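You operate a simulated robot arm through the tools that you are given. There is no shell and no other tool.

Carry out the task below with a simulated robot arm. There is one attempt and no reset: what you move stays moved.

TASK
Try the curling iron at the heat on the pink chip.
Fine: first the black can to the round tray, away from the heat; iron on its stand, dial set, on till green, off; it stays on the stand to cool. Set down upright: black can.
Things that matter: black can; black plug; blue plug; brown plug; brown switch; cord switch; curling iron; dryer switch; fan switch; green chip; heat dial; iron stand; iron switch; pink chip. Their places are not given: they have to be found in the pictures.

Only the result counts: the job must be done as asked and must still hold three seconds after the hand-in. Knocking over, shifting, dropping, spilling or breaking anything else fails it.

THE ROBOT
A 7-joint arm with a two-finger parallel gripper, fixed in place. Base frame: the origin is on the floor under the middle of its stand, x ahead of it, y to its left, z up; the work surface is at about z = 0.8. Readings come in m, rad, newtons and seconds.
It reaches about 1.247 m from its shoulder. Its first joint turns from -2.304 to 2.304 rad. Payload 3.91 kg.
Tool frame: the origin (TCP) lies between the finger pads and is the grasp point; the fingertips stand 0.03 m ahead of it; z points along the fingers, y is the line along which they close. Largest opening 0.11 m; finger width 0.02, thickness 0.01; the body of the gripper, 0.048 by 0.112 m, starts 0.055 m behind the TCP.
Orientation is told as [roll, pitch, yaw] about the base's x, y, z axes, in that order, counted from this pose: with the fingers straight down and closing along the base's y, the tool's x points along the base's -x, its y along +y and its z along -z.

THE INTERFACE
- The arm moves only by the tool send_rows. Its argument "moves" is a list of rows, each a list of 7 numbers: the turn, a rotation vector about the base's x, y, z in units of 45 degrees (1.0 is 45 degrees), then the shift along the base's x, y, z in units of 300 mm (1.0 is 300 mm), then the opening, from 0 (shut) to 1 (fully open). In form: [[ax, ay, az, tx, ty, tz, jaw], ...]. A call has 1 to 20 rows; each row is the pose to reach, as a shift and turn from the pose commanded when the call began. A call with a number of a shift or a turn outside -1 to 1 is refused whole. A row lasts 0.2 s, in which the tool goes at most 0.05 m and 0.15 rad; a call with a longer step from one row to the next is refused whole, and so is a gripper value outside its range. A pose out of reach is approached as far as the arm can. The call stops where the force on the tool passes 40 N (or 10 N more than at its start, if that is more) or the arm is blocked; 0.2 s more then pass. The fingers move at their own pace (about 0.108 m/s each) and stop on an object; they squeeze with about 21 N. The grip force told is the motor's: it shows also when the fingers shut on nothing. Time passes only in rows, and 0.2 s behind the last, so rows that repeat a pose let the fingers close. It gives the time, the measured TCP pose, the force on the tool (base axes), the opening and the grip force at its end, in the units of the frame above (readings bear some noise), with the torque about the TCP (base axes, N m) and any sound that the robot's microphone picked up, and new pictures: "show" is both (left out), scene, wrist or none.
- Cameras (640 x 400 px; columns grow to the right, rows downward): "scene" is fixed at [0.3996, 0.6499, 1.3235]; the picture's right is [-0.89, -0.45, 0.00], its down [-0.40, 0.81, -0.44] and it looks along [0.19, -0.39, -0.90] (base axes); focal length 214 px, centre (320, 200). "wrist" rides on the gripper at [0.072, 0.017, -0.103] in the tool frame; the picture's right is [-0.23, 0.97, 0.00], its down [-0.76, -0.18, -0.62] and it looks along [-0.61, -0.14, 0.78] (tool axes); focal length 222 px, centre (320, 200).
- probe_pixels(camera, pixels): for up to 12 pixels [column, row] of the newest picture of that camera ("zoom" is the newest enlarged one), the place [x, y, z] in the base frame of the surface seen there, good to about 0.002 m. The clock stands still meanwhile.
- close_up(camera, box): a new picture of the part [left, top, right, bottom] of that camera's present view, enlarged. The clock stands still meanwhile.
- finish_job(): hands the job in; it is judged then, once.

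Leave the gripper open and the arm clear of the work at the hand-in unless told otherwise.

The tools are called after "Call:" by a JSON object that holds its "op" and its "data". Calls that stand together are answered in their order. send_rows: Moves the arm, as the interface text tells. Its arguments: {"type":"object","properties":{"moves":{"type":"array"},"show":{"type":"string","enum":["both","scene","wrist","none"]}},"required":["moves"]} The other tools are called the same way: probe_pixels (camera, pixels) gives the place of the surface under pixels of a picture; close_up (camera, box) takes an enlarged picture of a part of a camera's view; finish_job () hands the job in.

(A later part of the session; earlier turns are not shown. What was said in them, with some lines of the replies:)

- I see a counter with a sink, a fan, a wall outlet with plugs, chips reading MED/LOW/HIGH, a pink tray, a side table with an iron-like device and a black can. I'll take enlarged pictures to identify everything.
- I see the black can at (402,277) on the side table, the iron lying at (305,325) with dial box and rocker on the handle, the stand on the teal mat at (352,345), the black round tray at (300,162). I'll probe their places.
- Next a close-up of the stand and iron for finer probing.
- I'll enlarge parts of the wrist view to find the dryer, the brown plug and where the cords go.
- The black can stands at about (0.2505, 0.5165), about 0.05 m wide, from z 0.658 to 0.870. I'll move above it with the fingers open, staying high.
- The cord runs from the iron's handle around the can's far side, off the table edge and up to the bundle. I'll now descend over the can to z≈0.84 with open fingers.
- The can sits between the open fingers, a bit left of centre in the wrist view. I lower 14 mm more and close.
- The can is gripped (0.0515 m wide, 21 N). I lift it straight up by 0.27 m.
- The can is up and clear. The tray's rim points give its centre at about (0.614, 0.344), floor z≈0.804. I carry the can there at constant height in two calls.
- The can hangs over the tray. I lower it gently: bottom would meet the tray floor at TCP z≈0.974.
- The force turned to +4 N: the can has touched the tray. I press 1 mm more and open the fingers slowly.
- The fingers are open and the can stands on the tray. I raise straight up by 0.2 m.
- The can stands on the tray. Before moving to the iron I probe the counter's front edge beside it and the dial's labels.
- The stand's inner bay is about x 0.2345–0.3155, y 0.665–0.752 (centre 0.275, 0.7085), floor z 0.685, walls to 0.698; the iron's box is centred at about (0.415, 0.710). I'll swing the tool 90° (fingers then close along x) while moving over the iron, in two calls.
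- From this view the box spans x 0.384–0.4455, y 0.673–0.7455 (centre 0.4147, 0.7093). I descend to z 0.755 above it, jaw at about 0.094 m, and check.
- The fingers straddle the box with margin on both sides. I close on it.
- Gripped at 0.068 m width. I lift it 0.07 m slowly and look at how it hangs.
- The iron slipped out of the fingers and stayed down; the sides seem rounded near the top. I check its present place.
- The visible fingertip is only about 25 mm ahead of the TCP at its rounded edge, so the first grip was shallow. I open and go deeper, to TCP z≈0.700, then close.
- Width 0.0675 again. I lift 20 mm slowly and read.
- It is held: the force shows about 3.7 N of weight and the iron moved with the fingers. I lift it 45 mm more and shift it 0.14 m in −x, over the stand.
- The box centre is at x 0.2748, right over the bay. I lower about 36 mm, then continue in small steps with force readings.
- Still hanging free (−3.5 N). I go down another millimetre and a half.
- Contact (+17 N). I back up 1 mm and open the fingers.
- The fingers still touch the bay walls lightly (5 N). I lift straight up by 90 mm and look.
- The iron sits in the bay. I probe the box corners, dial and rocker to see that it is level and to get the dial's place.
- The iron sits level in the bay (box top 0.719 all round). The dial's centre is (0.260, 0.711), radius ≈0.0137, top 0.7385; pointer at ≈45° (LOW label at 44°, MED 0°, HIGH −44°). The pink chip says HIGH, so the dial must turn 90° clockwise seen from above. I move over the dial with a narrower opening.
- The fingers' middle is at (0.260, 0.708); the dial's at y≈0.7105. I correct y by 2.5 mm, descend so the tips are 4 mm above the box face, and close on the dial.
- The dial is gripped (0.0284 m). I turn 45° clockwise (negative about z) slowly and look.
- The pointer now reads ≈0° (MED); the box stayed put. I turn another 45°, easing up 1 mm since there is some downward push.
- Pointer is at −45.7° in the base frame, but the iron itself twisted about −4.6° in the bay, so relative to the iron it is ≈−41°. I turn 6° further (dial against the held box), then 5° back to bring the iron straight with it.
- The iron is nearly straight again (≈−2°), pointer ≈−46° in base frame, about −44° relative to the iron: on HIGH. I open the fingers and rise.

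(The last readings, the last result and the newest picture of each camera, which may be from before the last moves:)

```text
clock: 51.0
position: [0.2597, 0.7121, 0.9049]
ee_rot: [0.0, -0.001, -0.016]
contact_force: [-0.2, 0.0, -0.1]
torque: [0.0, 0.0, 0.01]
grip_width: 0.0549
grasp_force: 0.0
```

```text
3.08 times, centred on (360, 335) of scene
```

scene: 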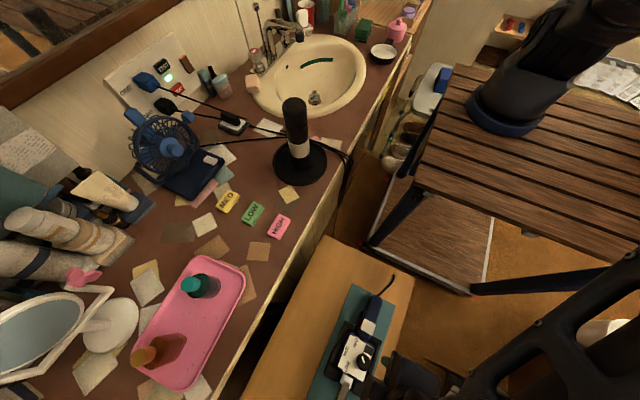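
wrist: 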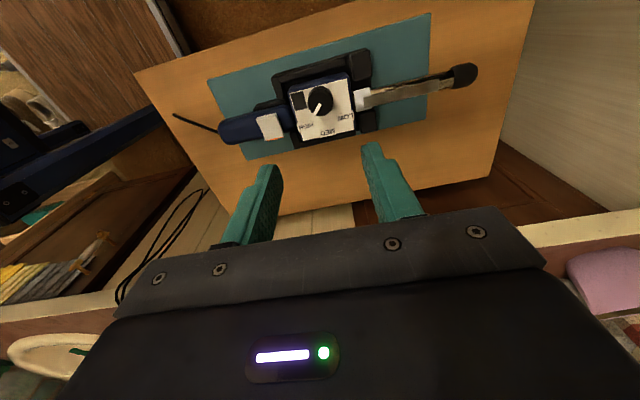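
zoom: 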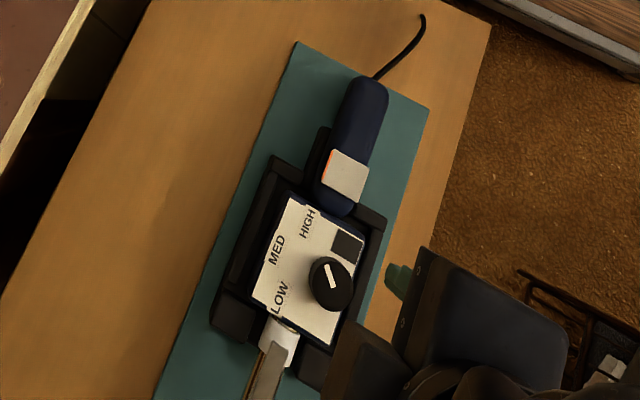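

Call:
{"op": "probe_pixels", "data": {"camera": "zoom", "pixels": [[335, 285], [323, 265], [280, 295], [278, 250], [307, 222], [331, 275], [300, 200], [365, 228], [265, 300], [335, 345], [350, 290], [318, 290]]}}

Call:
{"op": "close_up", "data": {"camera": "wrist", "box": [280, 65, 370, 145]}}

Call:
{"op": "probe_pixels", "data": {"camera": "zoom", "pixels": [[295, 198], [266, 246], [297, 193], [225, 305], [335, 332], [422, 262], [150, 150], [430, 75], [465, 315], [210, 370], [236, 185], [360, 185]]}}

```text
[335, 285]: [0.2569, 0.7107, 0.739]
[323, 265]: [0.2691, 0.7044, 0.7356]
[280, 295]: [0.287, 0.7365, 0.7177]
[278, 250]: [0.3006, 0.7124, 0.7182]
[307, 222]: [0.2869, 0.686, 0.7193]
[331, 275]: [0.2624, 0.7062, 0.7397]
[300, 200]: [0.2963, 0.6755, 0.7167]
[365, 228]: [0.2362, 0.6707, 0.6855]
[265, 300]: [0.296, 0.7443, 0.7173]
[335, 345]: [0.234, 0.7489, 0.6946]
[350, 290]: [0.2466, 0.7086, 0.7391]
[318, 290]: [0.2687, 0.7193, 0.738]
```

```text
5.00 times, centred on (325, 105) of wrist
```

zoom: 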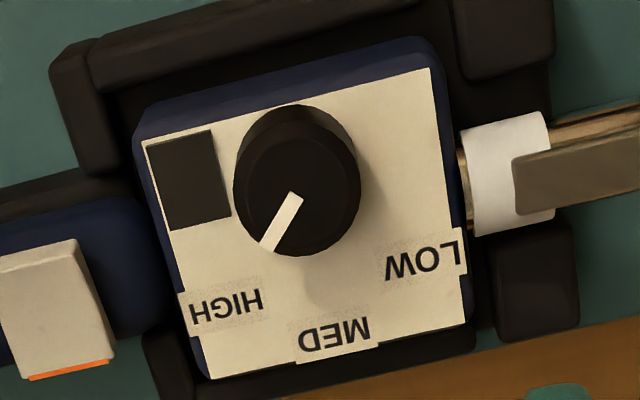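

```text
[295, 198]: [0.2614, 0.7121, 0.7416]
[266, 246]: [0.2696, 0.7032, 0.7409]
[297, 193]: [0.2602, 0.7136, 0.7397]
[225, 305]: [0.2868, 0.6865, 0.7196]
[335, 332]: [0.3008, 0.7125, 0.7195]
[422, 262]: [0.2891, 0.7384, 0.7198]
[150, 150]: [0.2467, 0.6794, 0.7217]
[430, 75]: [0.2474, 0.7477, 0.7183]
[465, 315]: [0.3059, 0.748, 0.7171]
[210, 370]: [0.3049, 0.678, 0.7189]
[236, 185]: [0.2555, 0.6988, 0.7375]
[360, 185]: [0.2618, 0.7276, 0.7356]
```

The pointer (≈−47°) aligns with HIGH (≈−44°). Now the rocker on the handle: I look at it closely, and at the other switches for comparison.

Call:
{"op": "close_up", "data": {"camera": "wrist", "box": [240, 95, 300, 145]}}

Call:
{"op": "close_up", "data": {"camera": "scene", "box": [355, 300, 385, 325]}}

Call:
{"op": "close_up", "data": {"camera": "scene", "box": [210, 105, 260, 145]}}

Call:
{"op": "close_up", "data": {"camera": "scene", "box": [190, 140, 230, 170]}}

Call:
{"op": "close_up", "data": {"camera": "scene", "box": [150, 50, 210, 100]}}

```text
8.00 times, centred on (270, 120) of wrist
```

zoom: 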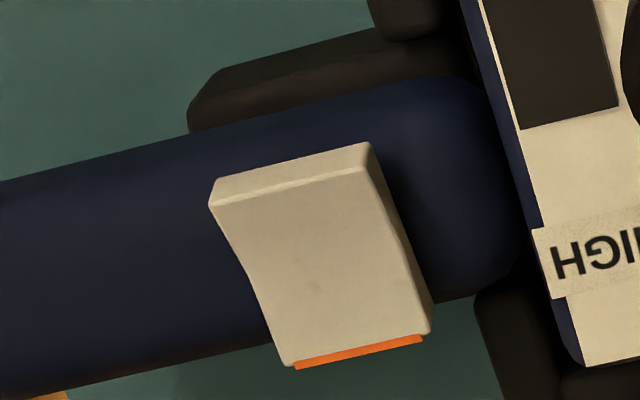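

```text
16.00 times, centred on (370, 312) of scene
```

zoom: 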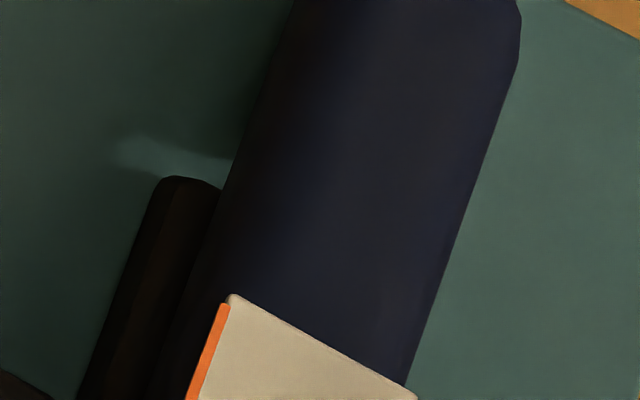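

```text
10.00 times, centred on (235, 125) of scene
```

zoom: 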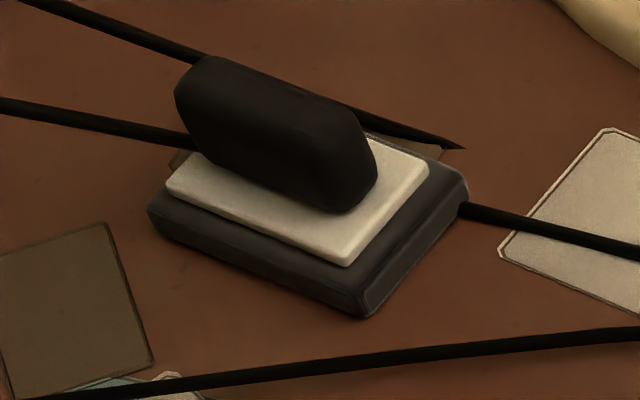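

```text
13.33 times, centred on (210, 155) of scene
```

zoom: 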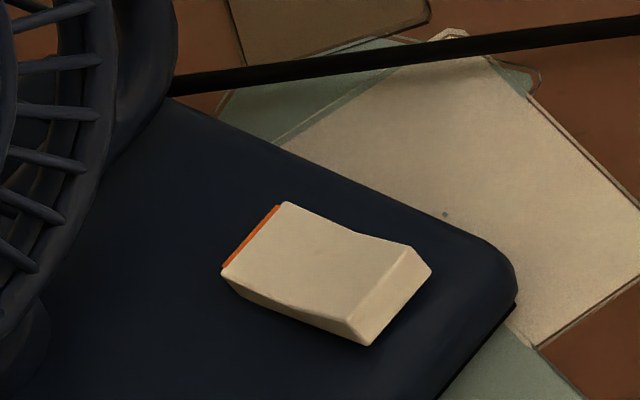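

```text
8.00 times, centred on (180, 75) of scene
```

zoom: 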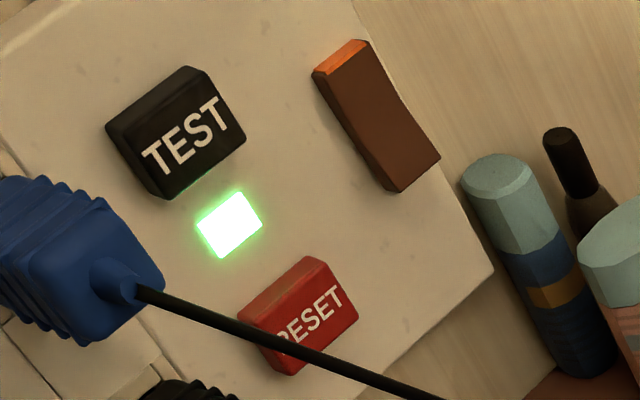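

Call:
{"op": "probe_pixels", "data": {"camera": "scene", "pixels": [[192, 57], [196, 64], [201, 72], [183, 66], [190, 80], [175, 60], [205, 85], [178, 75], [165, 66], [179, 88], [152, 82], [170, 105]]}}

Call:
{"op": "probe_pixels", "data": {"camera": "scene", "pixels": [[205, 152], [209, 155], [213, 158], [206, 156], [212, 162], [200, 165], [237, 121], [230, 115], [243, 128], [228, 125], [240, 118], [222, 118]]}}

```text
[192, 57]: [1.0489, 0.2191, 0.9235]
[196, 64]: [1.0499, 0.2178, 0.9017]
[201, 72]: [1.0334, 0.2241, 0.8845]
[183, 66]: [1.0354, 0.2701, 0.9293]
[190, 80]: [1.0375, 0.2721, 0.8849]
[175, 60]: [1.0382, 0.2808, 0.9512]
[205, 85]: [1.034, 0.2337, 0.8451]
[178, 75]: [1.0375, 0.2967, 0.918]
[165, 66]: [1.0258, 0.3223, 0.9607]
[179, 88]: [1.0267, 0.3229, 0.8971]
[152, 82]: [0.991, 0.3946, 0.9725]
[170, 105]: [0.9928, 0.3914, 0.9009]
```

```text
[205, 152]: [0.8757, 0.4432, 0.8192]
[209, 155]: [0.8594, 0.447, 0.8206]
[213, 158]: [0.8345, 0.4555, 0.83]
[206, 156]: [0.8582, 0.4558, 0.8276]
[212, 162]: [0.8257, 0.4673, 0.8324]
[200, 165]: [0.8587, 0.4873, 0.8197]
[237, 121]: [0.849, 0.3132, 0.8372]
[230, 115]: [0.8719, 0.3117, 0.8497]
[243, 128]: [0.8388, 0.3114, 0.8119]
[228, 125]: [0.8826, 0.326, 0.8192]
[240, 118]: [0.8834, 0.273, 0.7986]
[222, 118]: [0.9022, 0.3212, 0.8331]
```

Call:
{"op": "probe_pixels", "data": {"camera": "scene", "pixels": [[182.5, 57], [184.5, 60.5], [186, 64], [188, 67], [190, 70], [192, 72], [180, 62], [195, 80], [163, 66], [178, 90], [168, 74], [181, 84]]}}

Call:
{"op": "close_up", "data": {"camera": "wrist", "box": [240, 95, 300, 145]}}

Call:
{"op": "probe_pixels", "data": {"camera": "zoom", "pixels": [[220, 190], [360, 160], [235, 210], [370, 180], [260, 270], [390, 245], [320, 260], [300, 350], [410, 325], [360, 345], [150, 250], [250, 130]]}}

```text
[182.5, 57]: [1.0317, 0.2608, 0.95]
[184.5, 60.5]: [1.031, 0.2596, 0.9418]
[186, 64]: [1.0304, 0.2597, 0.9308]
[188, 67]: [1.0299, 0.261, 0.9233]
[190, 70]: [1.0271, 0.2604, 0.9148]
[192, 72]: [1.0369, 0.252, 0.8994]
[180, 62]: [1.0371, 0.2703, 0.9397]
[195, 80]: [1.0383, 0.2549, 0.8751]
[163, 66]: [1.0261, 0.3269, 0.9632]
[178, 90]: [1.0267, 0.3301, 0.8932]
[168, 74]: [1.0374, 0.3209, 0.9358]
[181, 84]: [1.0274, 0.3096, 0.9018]
```

```text
8.00 times, centred on (270, 120) of wrist
```

zoom: 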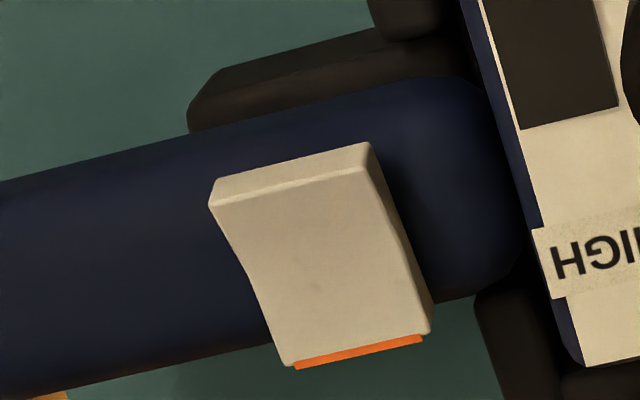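

```text
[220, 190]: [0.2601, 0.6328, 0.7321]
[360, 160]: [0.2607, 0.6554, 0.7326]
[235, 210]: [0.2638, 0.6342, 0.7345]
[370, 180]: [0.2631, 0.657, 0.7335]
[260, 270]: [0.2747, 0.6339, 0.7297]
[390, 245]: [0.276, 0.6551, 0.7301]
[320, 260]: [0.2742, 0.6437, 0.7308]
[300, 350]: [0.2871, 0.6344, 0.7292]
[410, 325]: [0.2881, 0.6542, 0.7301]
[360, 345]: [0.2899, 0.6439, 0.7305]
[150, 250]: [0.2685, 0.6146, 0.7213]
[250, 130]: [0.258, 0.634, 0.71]
```

All three rockers (iron, fan, brown) have their orange end pressed in and the plain end raised. I check whether the fan runs, and re-look at the panel and plugs.

Call:
{"op": "close_up", "data": {"camera": "scene", "box": [120, 100, 230, 200]}}

Call:
{"op": "close_up", "data": {"camera": "scene", "box": [100, 60, 200, 130]}}

Call:
{"op": "close_up", "data": {"camera": "scene", "box": [240, 0, 340, 90]}}

```text
4.00 times, centred on (175, 150) of scene
```

zoom: 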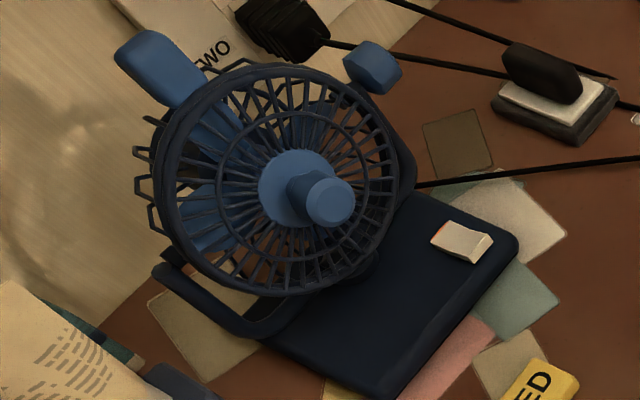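

```text
5.71 times, centred on (150, 95) of scene
```

zoom: 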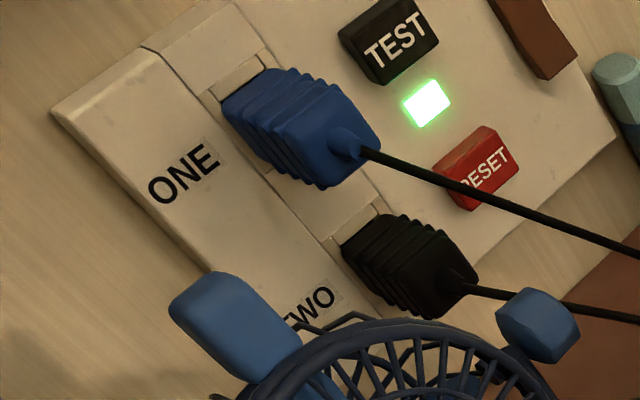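

```text
4.44 times, centred on (290, 45) of scene
```

zoom: 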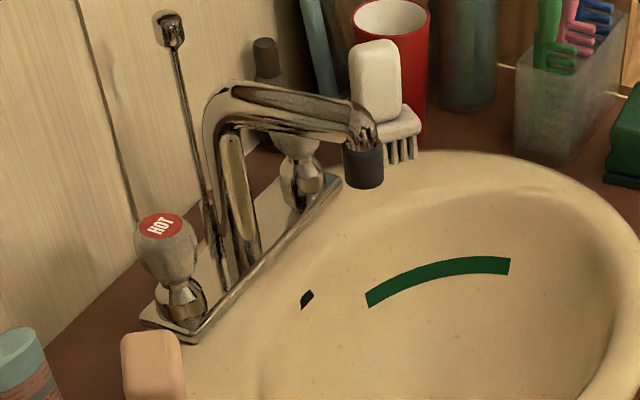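

The fan blades have not moved, so orange-end-pressed appears to mean off. The iron's rocker spans x 0.2605–0.2895, y 0.633–0.656; its −x end is raised at z 0.7345. I close the fingers and hover over that end.

Call:
{"op": "send_rows", "data": {"moves": [[0, 0, 0, 0.004, -0.08, 0, 0.2], [0, 0, 0, 0.011, -0.16, 0, 0], [0, 0, 0, 0.011, -0.2253, 0, 0], [0, 0, 0, 0.011, -0.2253, -0.12, 0], [0, 0, 0, 0.011, -0.2253, -0.24, 0], [0, 0, 0, 0.011, -0.2253, -0.34, 0], [0, 0, 0, 0.011, -0.2253, -0.4, 0], [0, 0, 0, 0.011, -0.2253, -0.4, 0]]}}

Call:
{"op": "close_up", "data": {"camera": "wrist", "box": [240, 60, 420, 240]}}

```text
clock: 52.8
position: [0.262, 0.6441, 0.7824]
ee_rot: [0.002, 0.0, -0.016]
contact_force: [-0.2, -1.3, 1.0]
torque: [0.02, 0.0, 0.01]
grip_width: 0.0
grasp_force: 21.2
```

scene: 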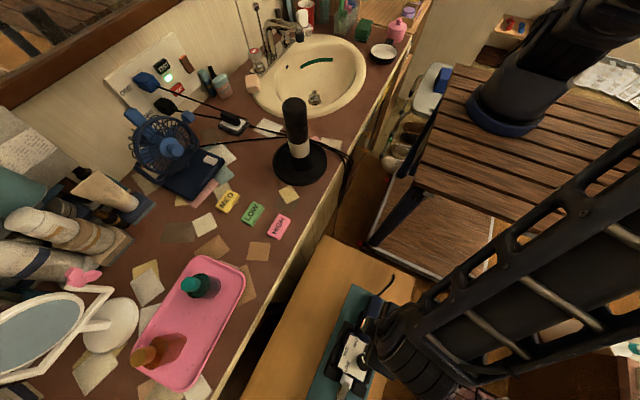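
wrist: 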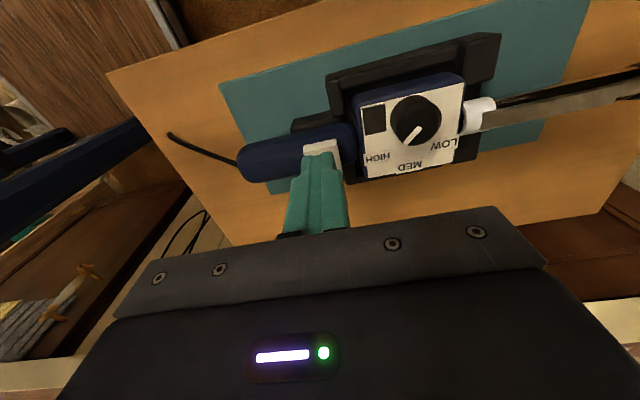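

```text
2.22 times, centred on (330, 150) of wrist
```

zoom: 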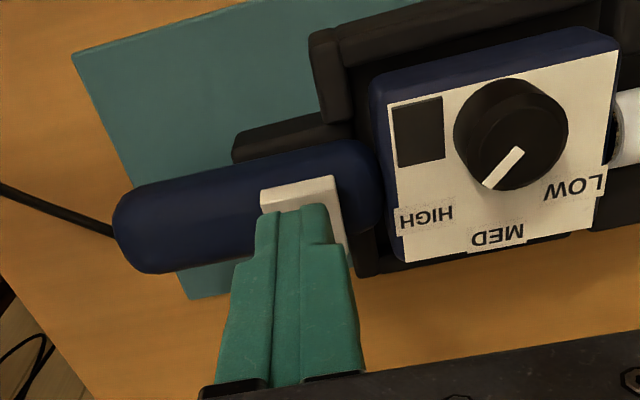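

Call:
{"op": "send_rows", "data": {"moves": [[0, 0, 0, 0, 0, -0.025, 0], [0, 0, 0, 0, 0, -0.045, 0], [0, 0, 0, 0, 0, -0.052, 0], [0, 0, 0, 0, 0, -0.058, 0], [0, 0, 0, 0, 0, -0.064, 0], [0, 0, 0, 0, 0, -0.07, 0]]}}

Call:
{"op": "close_up", "data": {"camera": "wrist", "box": [240, 40, 420, 240]}}

```text
clock: 54.2
position: [0.2625, 0.6439, 0.7629]
ee_rot: [-0.001, -0.001, -0.016]
contact_force: [-0.3, -0.3, 0.9]
torque: [0.0, 0.04, 0.03]
grip_width: 0.0
grasp_force: 21.1
```

scene: 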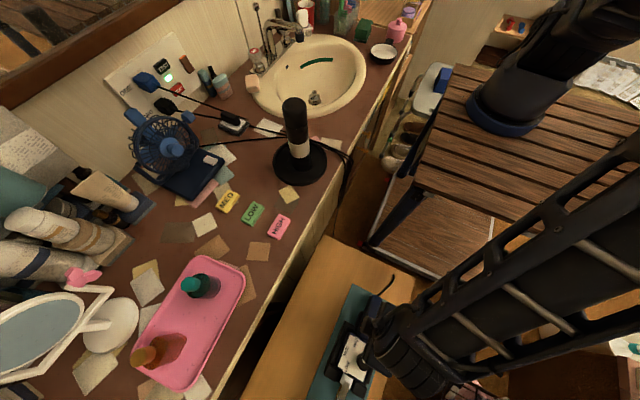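
wrist: 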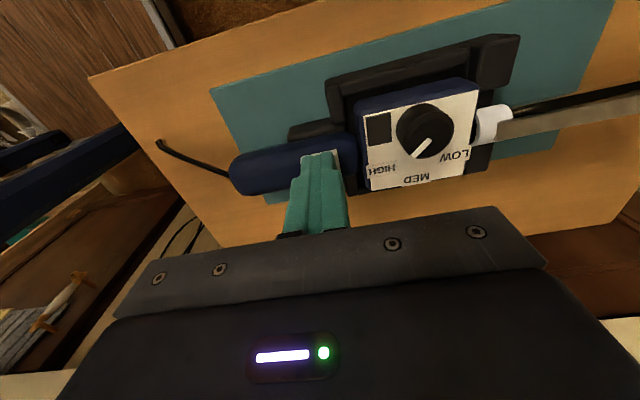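

```text
2.00 times, centred on (330, 140) of wrist
```

zoom: 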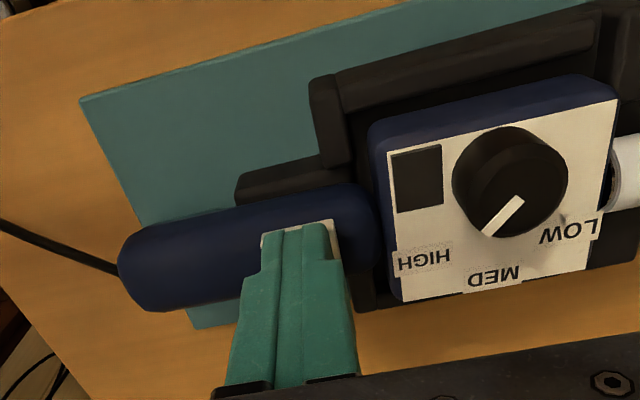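

Not much force yet. I press further in 1.5 mm steps.

Call:
{"op": "send_rows", "data": {"moves": [[0, 0, 0, 0, 0, -0.005, 0], [0, 0, 0, 0, 0, -0.01, 0], [0, 0, 0, 0, 0, -0.015, 0]], "show": "wrist"}}

```text
clock: 55.0
position: [0.2605, 0.6451, 0.7631]
ee_rot: [0.002, 0.0, -0.015]
contact_force: [-0.5, -4.5, 14.8]
torque: [-0.16, -0.12, -0.06]
grip_width: 0.0
grasp_force: 20.6
stopped in row 3: the force on the tool passed its limit at 46 N (the readings are from after the stop); the commanded pose is now the measured one
```

wrist: 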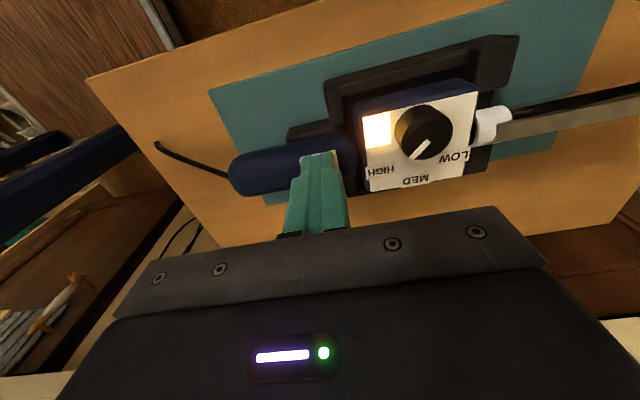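

The lamp window lit amber: the iron is on and heating. I lift the fingers 25 mm and shift over the other (orange, +x) end of the rocker, then wait for green.

Call:
{"op": "send_rows", "data": {"moves": [[0, 0, 0, 0, 0, 0.03, 0], [0, 0, 0, 0.0, 0, 0.08, 0], [0, 0, 0, 0.04, 0, 0.08, 0], [0, 0, 0, 0.083, 0, 0.08, 0], [0, 0, 0, 0.083, 0, 0.08, 0]]}}

Call:
{"op": "close_up", "data": {"camera": "wrist", "box": [240, 40, 420, 240]}}

```text
clock: 56.2
position: [0.2867, 0.643, 0.784]
ee_rot: [0.001, 0.001, -0.015]
contact_force: [-0.7, 0.0, 1.1]
torque: [-0.01, 0.0, 0.0]
grip_width: 0.0001
grasp_force: 20.4
```

scene: 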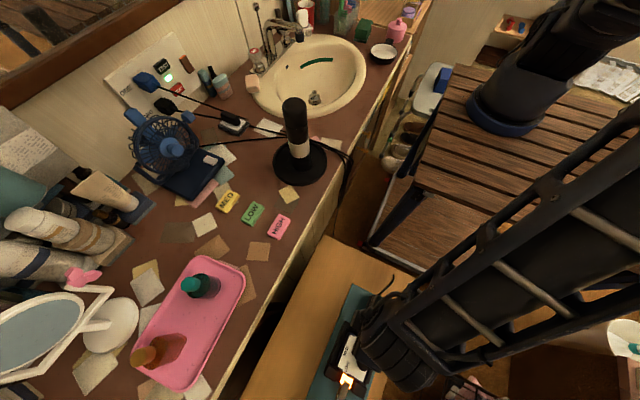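
wrist: 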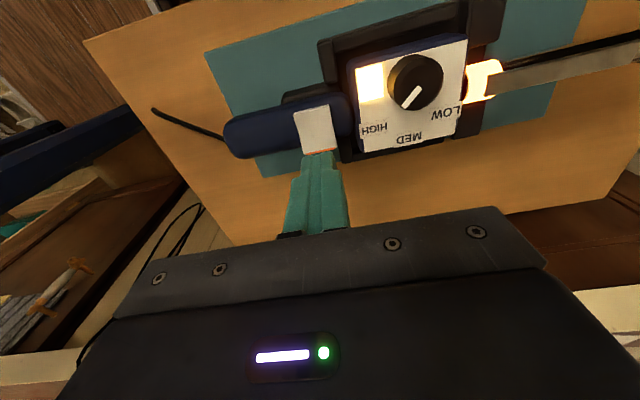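

```text
2.00 times, centred on (330, 140) of wrist
```

zoom: 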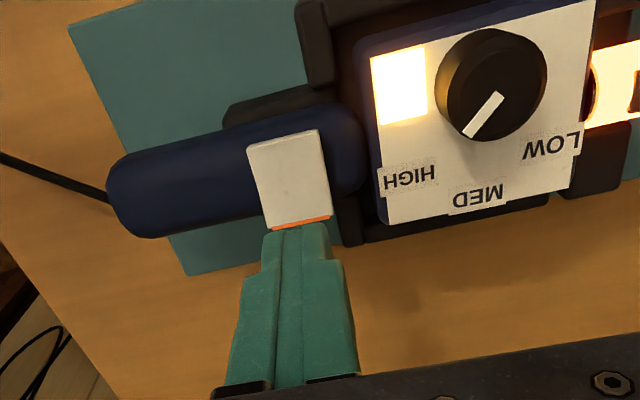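

Call:
{"op": "probe_pixels", "data": {"camera": "zoom", "pixels": [[258, 150], [310, 140], [290, 175], [275, 215], [322, 208], [285, 240], [310, 240], [297, 228]]}}

Call:
{"op": "send_rows", "data": {"moves": [[0, 0, 0, 0, 0, 0, 0], [0, 0, 0, 0, 0, 0, 0], [0, 0, 0, 0, 0, 0, 0], [0, 0, 0, 0, 0, 0, 0]], "show": "wrist"}}

```text
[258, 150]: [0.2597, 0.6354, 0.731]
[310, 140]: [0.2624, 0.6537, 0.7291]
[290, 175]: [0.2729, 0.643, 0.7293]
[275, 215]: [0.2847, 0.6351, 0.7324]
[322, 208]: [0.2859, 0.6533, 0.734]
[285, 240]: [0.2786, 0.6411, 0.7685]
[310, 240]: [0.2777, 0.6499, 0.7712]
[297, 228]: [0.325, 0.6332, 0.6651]
```

```text
clock: 57.2
position: [0.2873, 0.6435, 0.7851]
ee_rot: [0.001, -0.001, -0.017]
contact_force: [1.0, -0.1, 1.0]
torque: [0.03, 0.0, 0.01]
grip_width: 0.0
grasp_force: 21.0
```

wrist: 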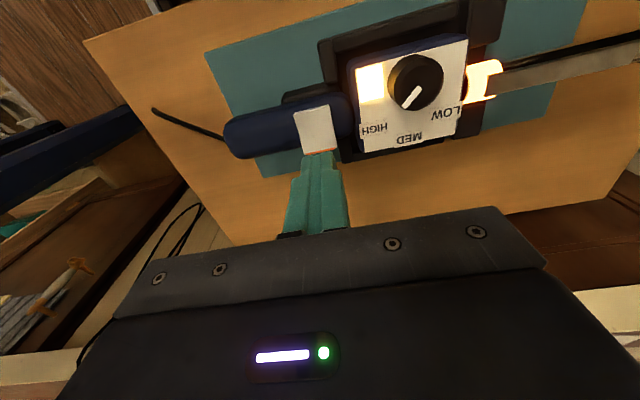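

The rocker has flipped (+x end now raised at 0.733). Lamp still amber; I keep waiting.

Call:
{"op": "send_rows", "data": {"moves": [[0, 0, 0, 0, 0, 0, 0], [0, 0, 0, 0, 0, 0, 0], [0, 0, 0, 0, 0, 0, 0], [0, 0, 0, 0, 0, 0, 0], [0, 0, 0, 0, 0, 0, 0], [0, 0, 0, 0, 0, 0, 0], [0, 0, 0, 0, 0, 0, 0], [0, 0, 0, 0, 0, 0, 0]], "show": "wrist"}}

```text
clock: 59.0
position: [0.2874, 0.6433, 0.7837]
ee_rot: [0.003, 0.0, -0.015]
contact_force: [-0.4, -0.2, -0.5]
torque: [0.0, -0.01, 0.0]
grip_width: 0.0002
grasp_force: 20.8
```

wrist: 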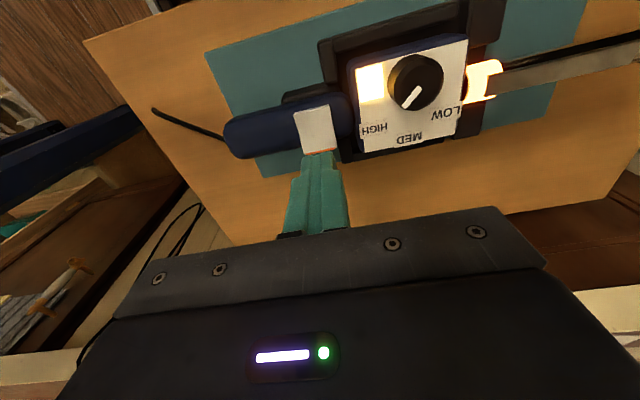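

Call:
{"op": "send_rows", "data": {"moves": [[0, 0, 0, 0, 0, -0.02, 0], [0, 0, 0, 0, 0, -0.02, 0], [0, 0, 0, 0, 0, -0.02, 0], [0, 0, 0, 0, 0, -0.02, 0], [0, 0, 0, 0, 0, -0.02, 0], [0, 0, 0, 0, 0, -0.02, 0], [0, 0, 0, 0, 0, -0.02, 0], [0, 0, 0, 0, 0, -0.02, 0]], "show": "wrist"}}

```text
clock: 60.8
position: [0.2878, 0.6443, 0.7791]
ee_rot: [0.001, -0.001, -0.016]
contact_force: [0.6, 0.6, -0.1]
torque: [-0.04, 0.0, -0.01]
grip_width: 0.0
grasp_force: 20.9
```

wrist: 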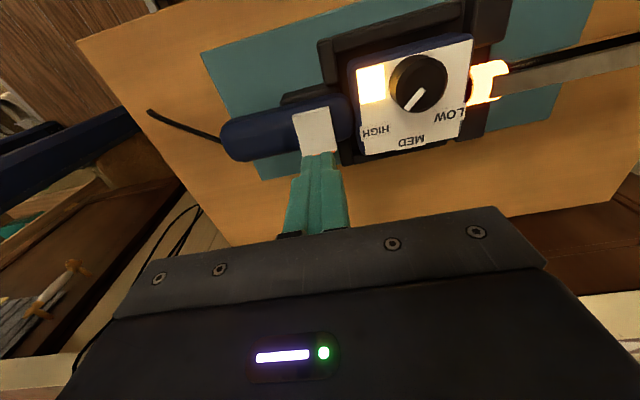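

Still amber. I keep holding and watching.

Call:
{"op": "send_rows", "data": {"moves": [[0, 0, 0, 0, 0, 0, 0], [0, 0, 0, 0, 0, 0, 0], [0, 0, 0, 0, 0, 0, 0], [0, 0, 0, 0, 0, 0, 0], [0, 0, 0, 0, 0, 0, 0], [0, 0, 0, 0, 0, 0, 0], [0, 0, 0, 0, 0, 0, 0], [0, 0, 0, 0, 0, 0, 0], [0, 0, 0, 0, 0, 0, 0], [0, 0, 0, 0, 0, 0, 0]], "show": "wrist"}}

```text
clock: 63.0
position: [0.2873, 0.644, 0.7775]
ee_rot: [0.0, 0.001, -0.016]
contact_force: [-0.3, -0.1, 0.2]
torque: [0.03, 0.04, -0.01]
grip_width: 0.0
grasp_force: 20.3
```

wrist: 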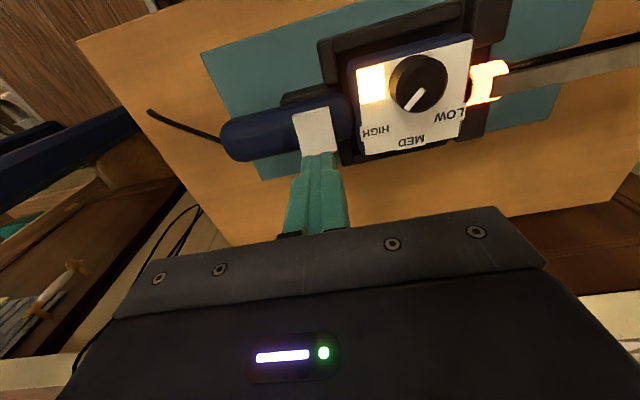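

Call:
{"op": "send_rows", "data": {"moves": [[0, 0, 0, 0, 0, 0, 0], [0, 0, 0, 0, 0, 0, 0], [0, 0, 0, 0, 0, 0, 0], [0, 0, 0, 0, 0, 0, 0], [0, 0, 0, 0, 0, 0, 0], [0, 0, 0, 0, 0, 0, 0], [0, 0, 0, 0, 0, 0, 0], [0, 0, 0, 0, 0, 0, 0], [0, 0, 0, 0, 0, 0, 0], [0, 0, 0, 0, 0, 0, 0]], "show": "both"}}

Call:
{"op": "close_up", "data": {"camera": "scene", "box": [320, 320, 400, 400]}}

Call:
{"op": "close_up", "data": {"camera": "scene", "box": [120, 50, 220, 120]}}

```text
clock: 65.2
position: [0.2887, 0.6437, 0.7773]
ee_rot: [0.002, 0.0, -0.016]
contact_force: [0.0, -0.3, -0.1]
torque: [-0.02, -0.02, 0.01]
grip_width: 0.0
grasp_force: 21.1
```

scene: 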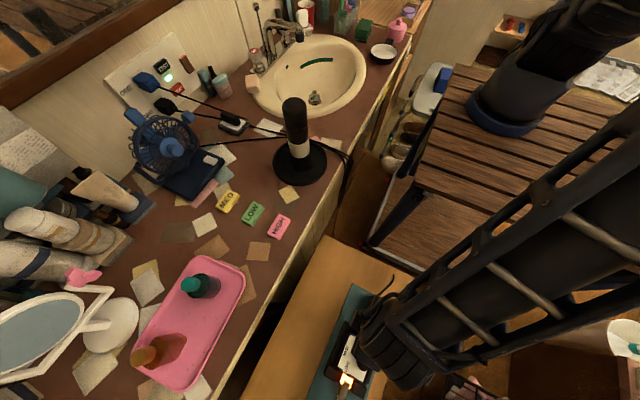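
wrist: 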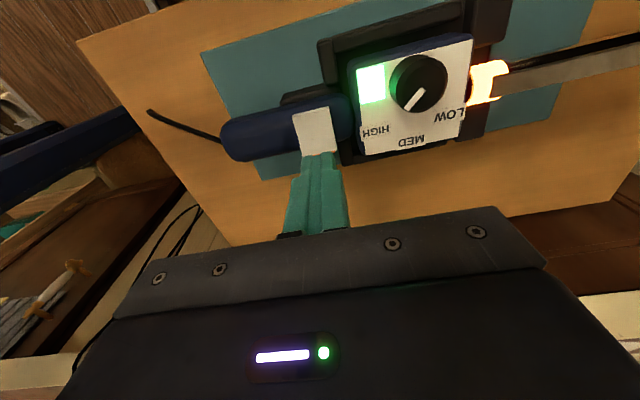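

```text
5.00 times, centred on (360, 360) of scene
```

zoom: 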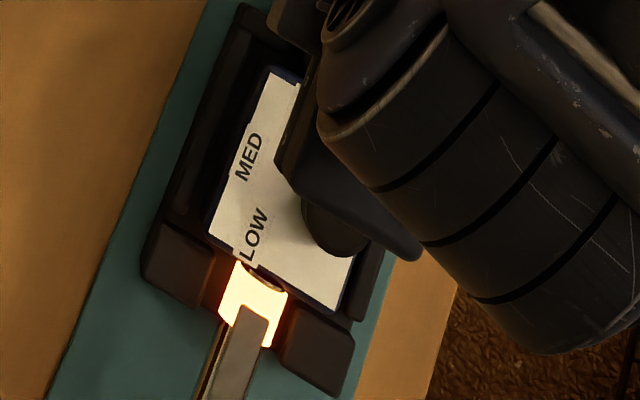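

```text
5.71 times, centred on (170, 85) of scene
```

zoom: 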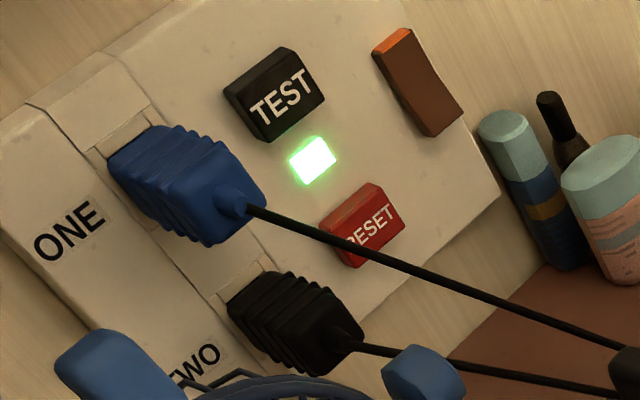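

The lamp is green. Now I press the raised orange (+x) end down to switch off.

Call:
{"op": "send_rows", "data": {"moves": [[0, 0, 0, 0, 0, -0.025, 0], [0, 0, 0, 0, 0, -0.04, 0], [0, 0, 0, 0, 0, -0.047, 0], [0, 0, 0, 0, 0, -0.053, 0], [0, 0, 0, 0, 0, -0.059, 0], [0, 0, 0, 0, 0, -0.065, 0]], "show": "wrist"}}

```text
clock: 66.6
position: [0.2874, 0.6451, 0.7614]
ee_rot: [0.005, -0.001, -0.016]
contact_force: [-1.1, -9.9, 34.8]
torque: [-0.32, 0.35, 0.14]
grip_width: 0.0
grasp_force: 20.7
```

wrist: 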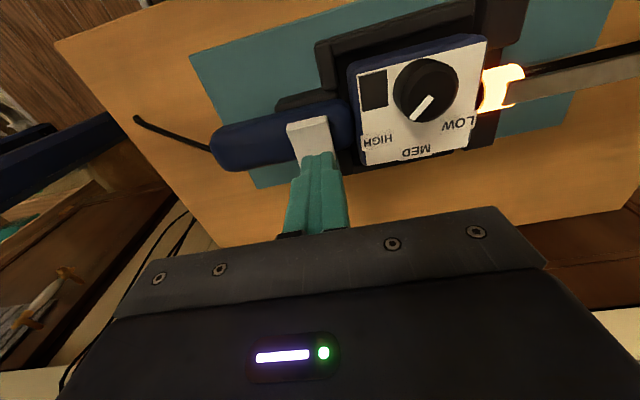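

The lamp went dark: the iron is off (the collar still glows from heat). I lift off straight up.

Call:
{"op": "send_rows", "data": {"moves": [[0, 0, 0, 0, 0, 0.02, 0], [0, 0, 0, 0, 0, 0.08, 0], [0, 0, 0, 0, 0, 0.2, 0], [0, 0, 0, 0, 0, 0.34, 0], [0, 0, 0, 0, 0, 0.48, 0], [0, 0, 0, 0, 0, 0.6, 0], [0, 0, 0, 0, 0, 0.6, 0.3]]}}

Call:
{"op": "close_up", "data": {"camera": "wrist", "box": [220, 40, 480, 200]}}

```text
clock: 68.2
position: [0.2862, 0.6436, 0.9394]
ee_rot: [0.003, -0.001, -0.015]
contact_force: [0.0, -0.9, -0.4]
torque: [-0.01, -0.03, -0.02]
grip_width: 0.033
grasp_force: 0.1
```

scene: 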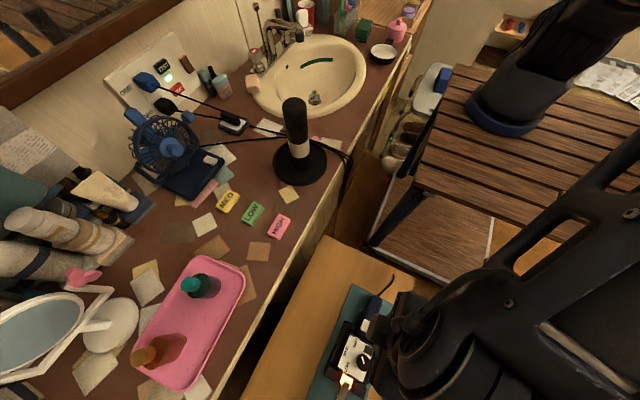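
wrist: 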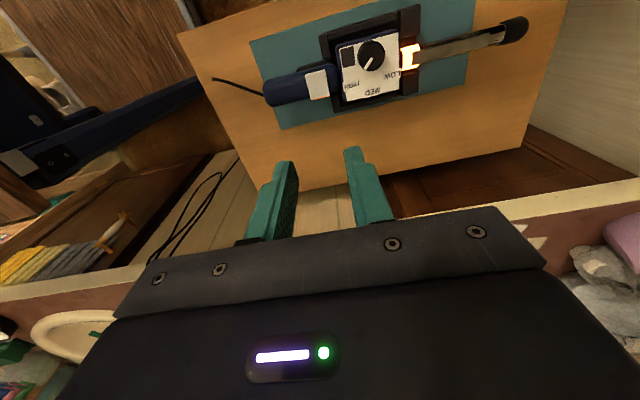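

```text
2.46 times, centred on (350, 120) of wrist
```

zoom: 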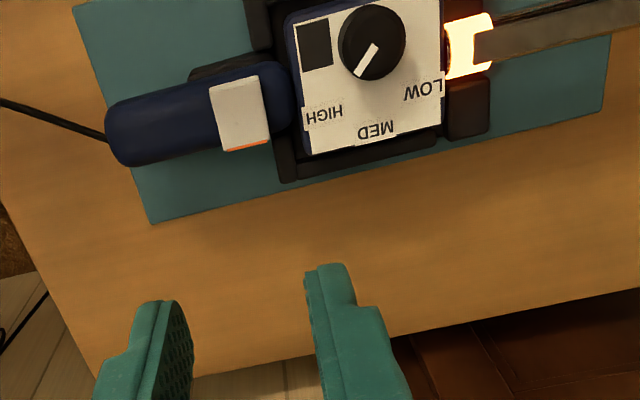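

Call:
{"op": "close_up", "data": {"camera": "wrist", "box": [250, 10, 450, 120]}}

Call:
{"op": "probe_pixels", "data": {"camera": "wrist", "pixels": [[309, 76], [315, 84], [321, 96], [343, 46], [397, 38], [402, 90], [347, 99], [366, 68], [373, 60], [358, 84], [514, 28], [275, 92]]}}

Call:
{"op": "close_up", "data": {"camera": "scene", "box": [260, 80, 360, 200]}}

```text
3.20 times, centred on (350, 65) of wrist
```

zoom: 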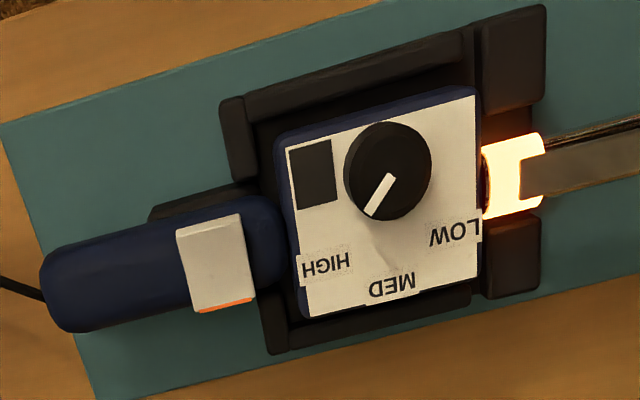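

```text
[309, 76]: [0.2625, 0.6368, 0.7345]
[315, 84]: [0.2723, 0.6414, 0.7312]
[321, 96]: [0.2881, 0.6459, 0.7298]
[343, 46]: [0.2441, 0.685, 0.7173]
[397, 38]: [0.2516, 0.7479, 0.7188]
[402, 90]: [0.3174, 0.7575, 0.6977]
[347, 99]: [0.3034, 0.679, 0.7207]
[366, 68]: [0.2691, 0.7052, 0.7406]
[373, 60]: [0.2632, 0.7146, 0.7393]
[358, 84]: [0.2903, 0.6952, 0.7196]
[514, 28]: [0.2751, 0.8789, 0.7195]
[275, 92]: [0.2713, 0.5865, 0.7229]
```

```text
3.33 times, centred on (310, 140) of scene
```

zoom: 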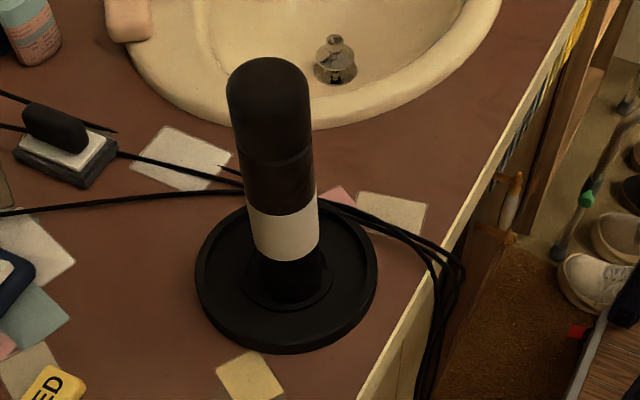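

Everything reads right: rocker back in its first state (−x end 0.7345, +x end 0.730), lamp dark, dial on HIGH, iron level in the bay, can upright on the tray. I retreat up and away with the fingers open.

Call:
{"op": "send_rows", "data": {"moves": [[0, 0, 0, 0, 0, 0.12, 0.5], [0, 0, 0, 0, 0, 0.25, 0.8], [0, 0, 0, 0, -0.03, 0.38, 1], [0, 0, 0, 0.03, -0.1, 0.5, 1], [0, 0, 0, 0.07, -0.2, 0.6, 1], [0, 0, 0, 0.11, -0.32, 0.68, 1], [0, 0, 0, 0.15, -0.44, 0.7, 1], [0, 0, 0, 0.2, -0.56, 0.7, 1], [0, 0, 0, 0.2, -0.6, 0.7, 1], [0, 0, 0, 0.2, -0.6, 0.7, 1]]}}

Call:
{"op": "close_up", "data": {"camera": "scene", "box": [300, 260, 420, 400]}}

```text
clock: 70.4
position: [0.3482, 0.4646, 1.1488]
ee_rot: [0.001, 0.0, -0.016]
contact_force: [0.4, 1.5, 0.8]
torque: [0.01, -0.01, -0.01]
grip_width: 0.1101
grasp_force: 0.0
```

scene: 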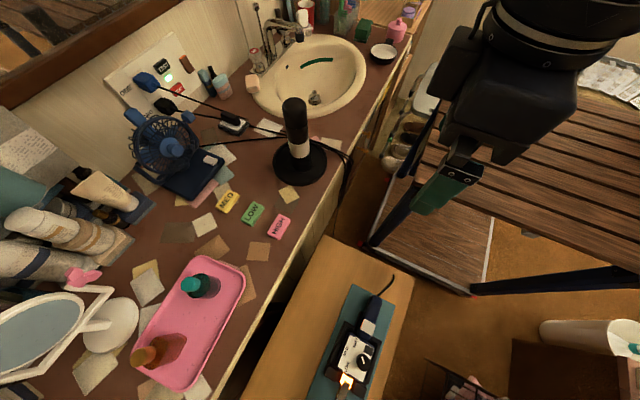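
wrist: 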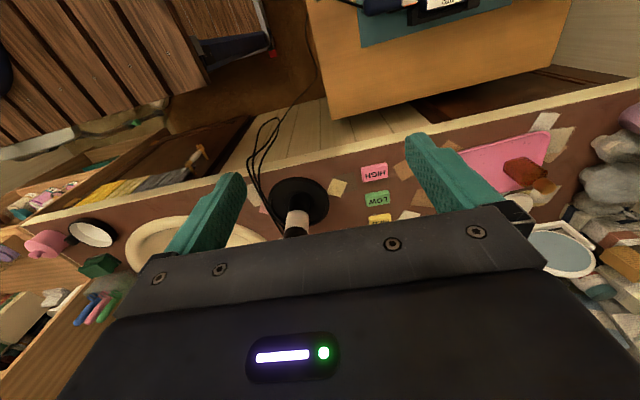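

```text
2.86 times, centred on (360, 330) of scene
```

zoom: 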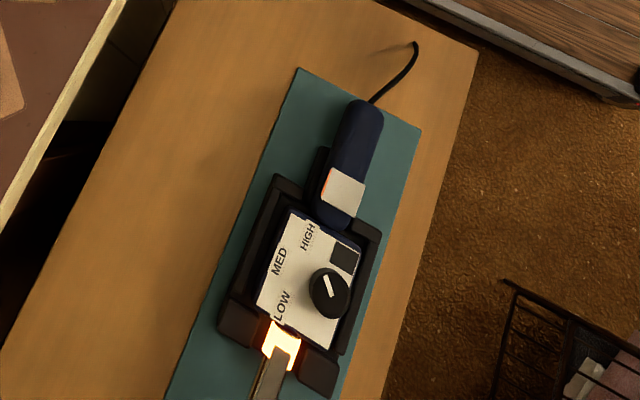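

The arm is clear, the fingers are open, the iron is off on its stand with the dial on HIGH, and the can is upright on the round tray. I hand the job in.

Call:
{"op": "finish_job", "data": {}}

```text
The job is handed in.
```

The curling iron was tried at HIGH, the heat on the pink chip, and it reached temperature. I've handed the job in; no verdict has come back.

- **Black can:** I moved it first. It stands upright in the middle of the round tray, away from the heat.
- **Iron:** It is on its stand with the dial on HIGH. The lamp turned amber when I switched it on. It showed green roughly 10 seconds later, and I switched it off. The lamp is dark, and the iron is still on the stand to cool. The collar at the base of the barrel was still glowing when I handed in.
- **First lift:** My first grip on the iron slipped before it left the table, so it didn't drop. The second, deeper grip held.
- **Stand:** My open fingers touched its side walls lightly as I let go of the iron. Nothing else was knocked or shifted as far as I could see.

The other switches and the plugs were not touched. The arm is clear of the work with the gripper open.
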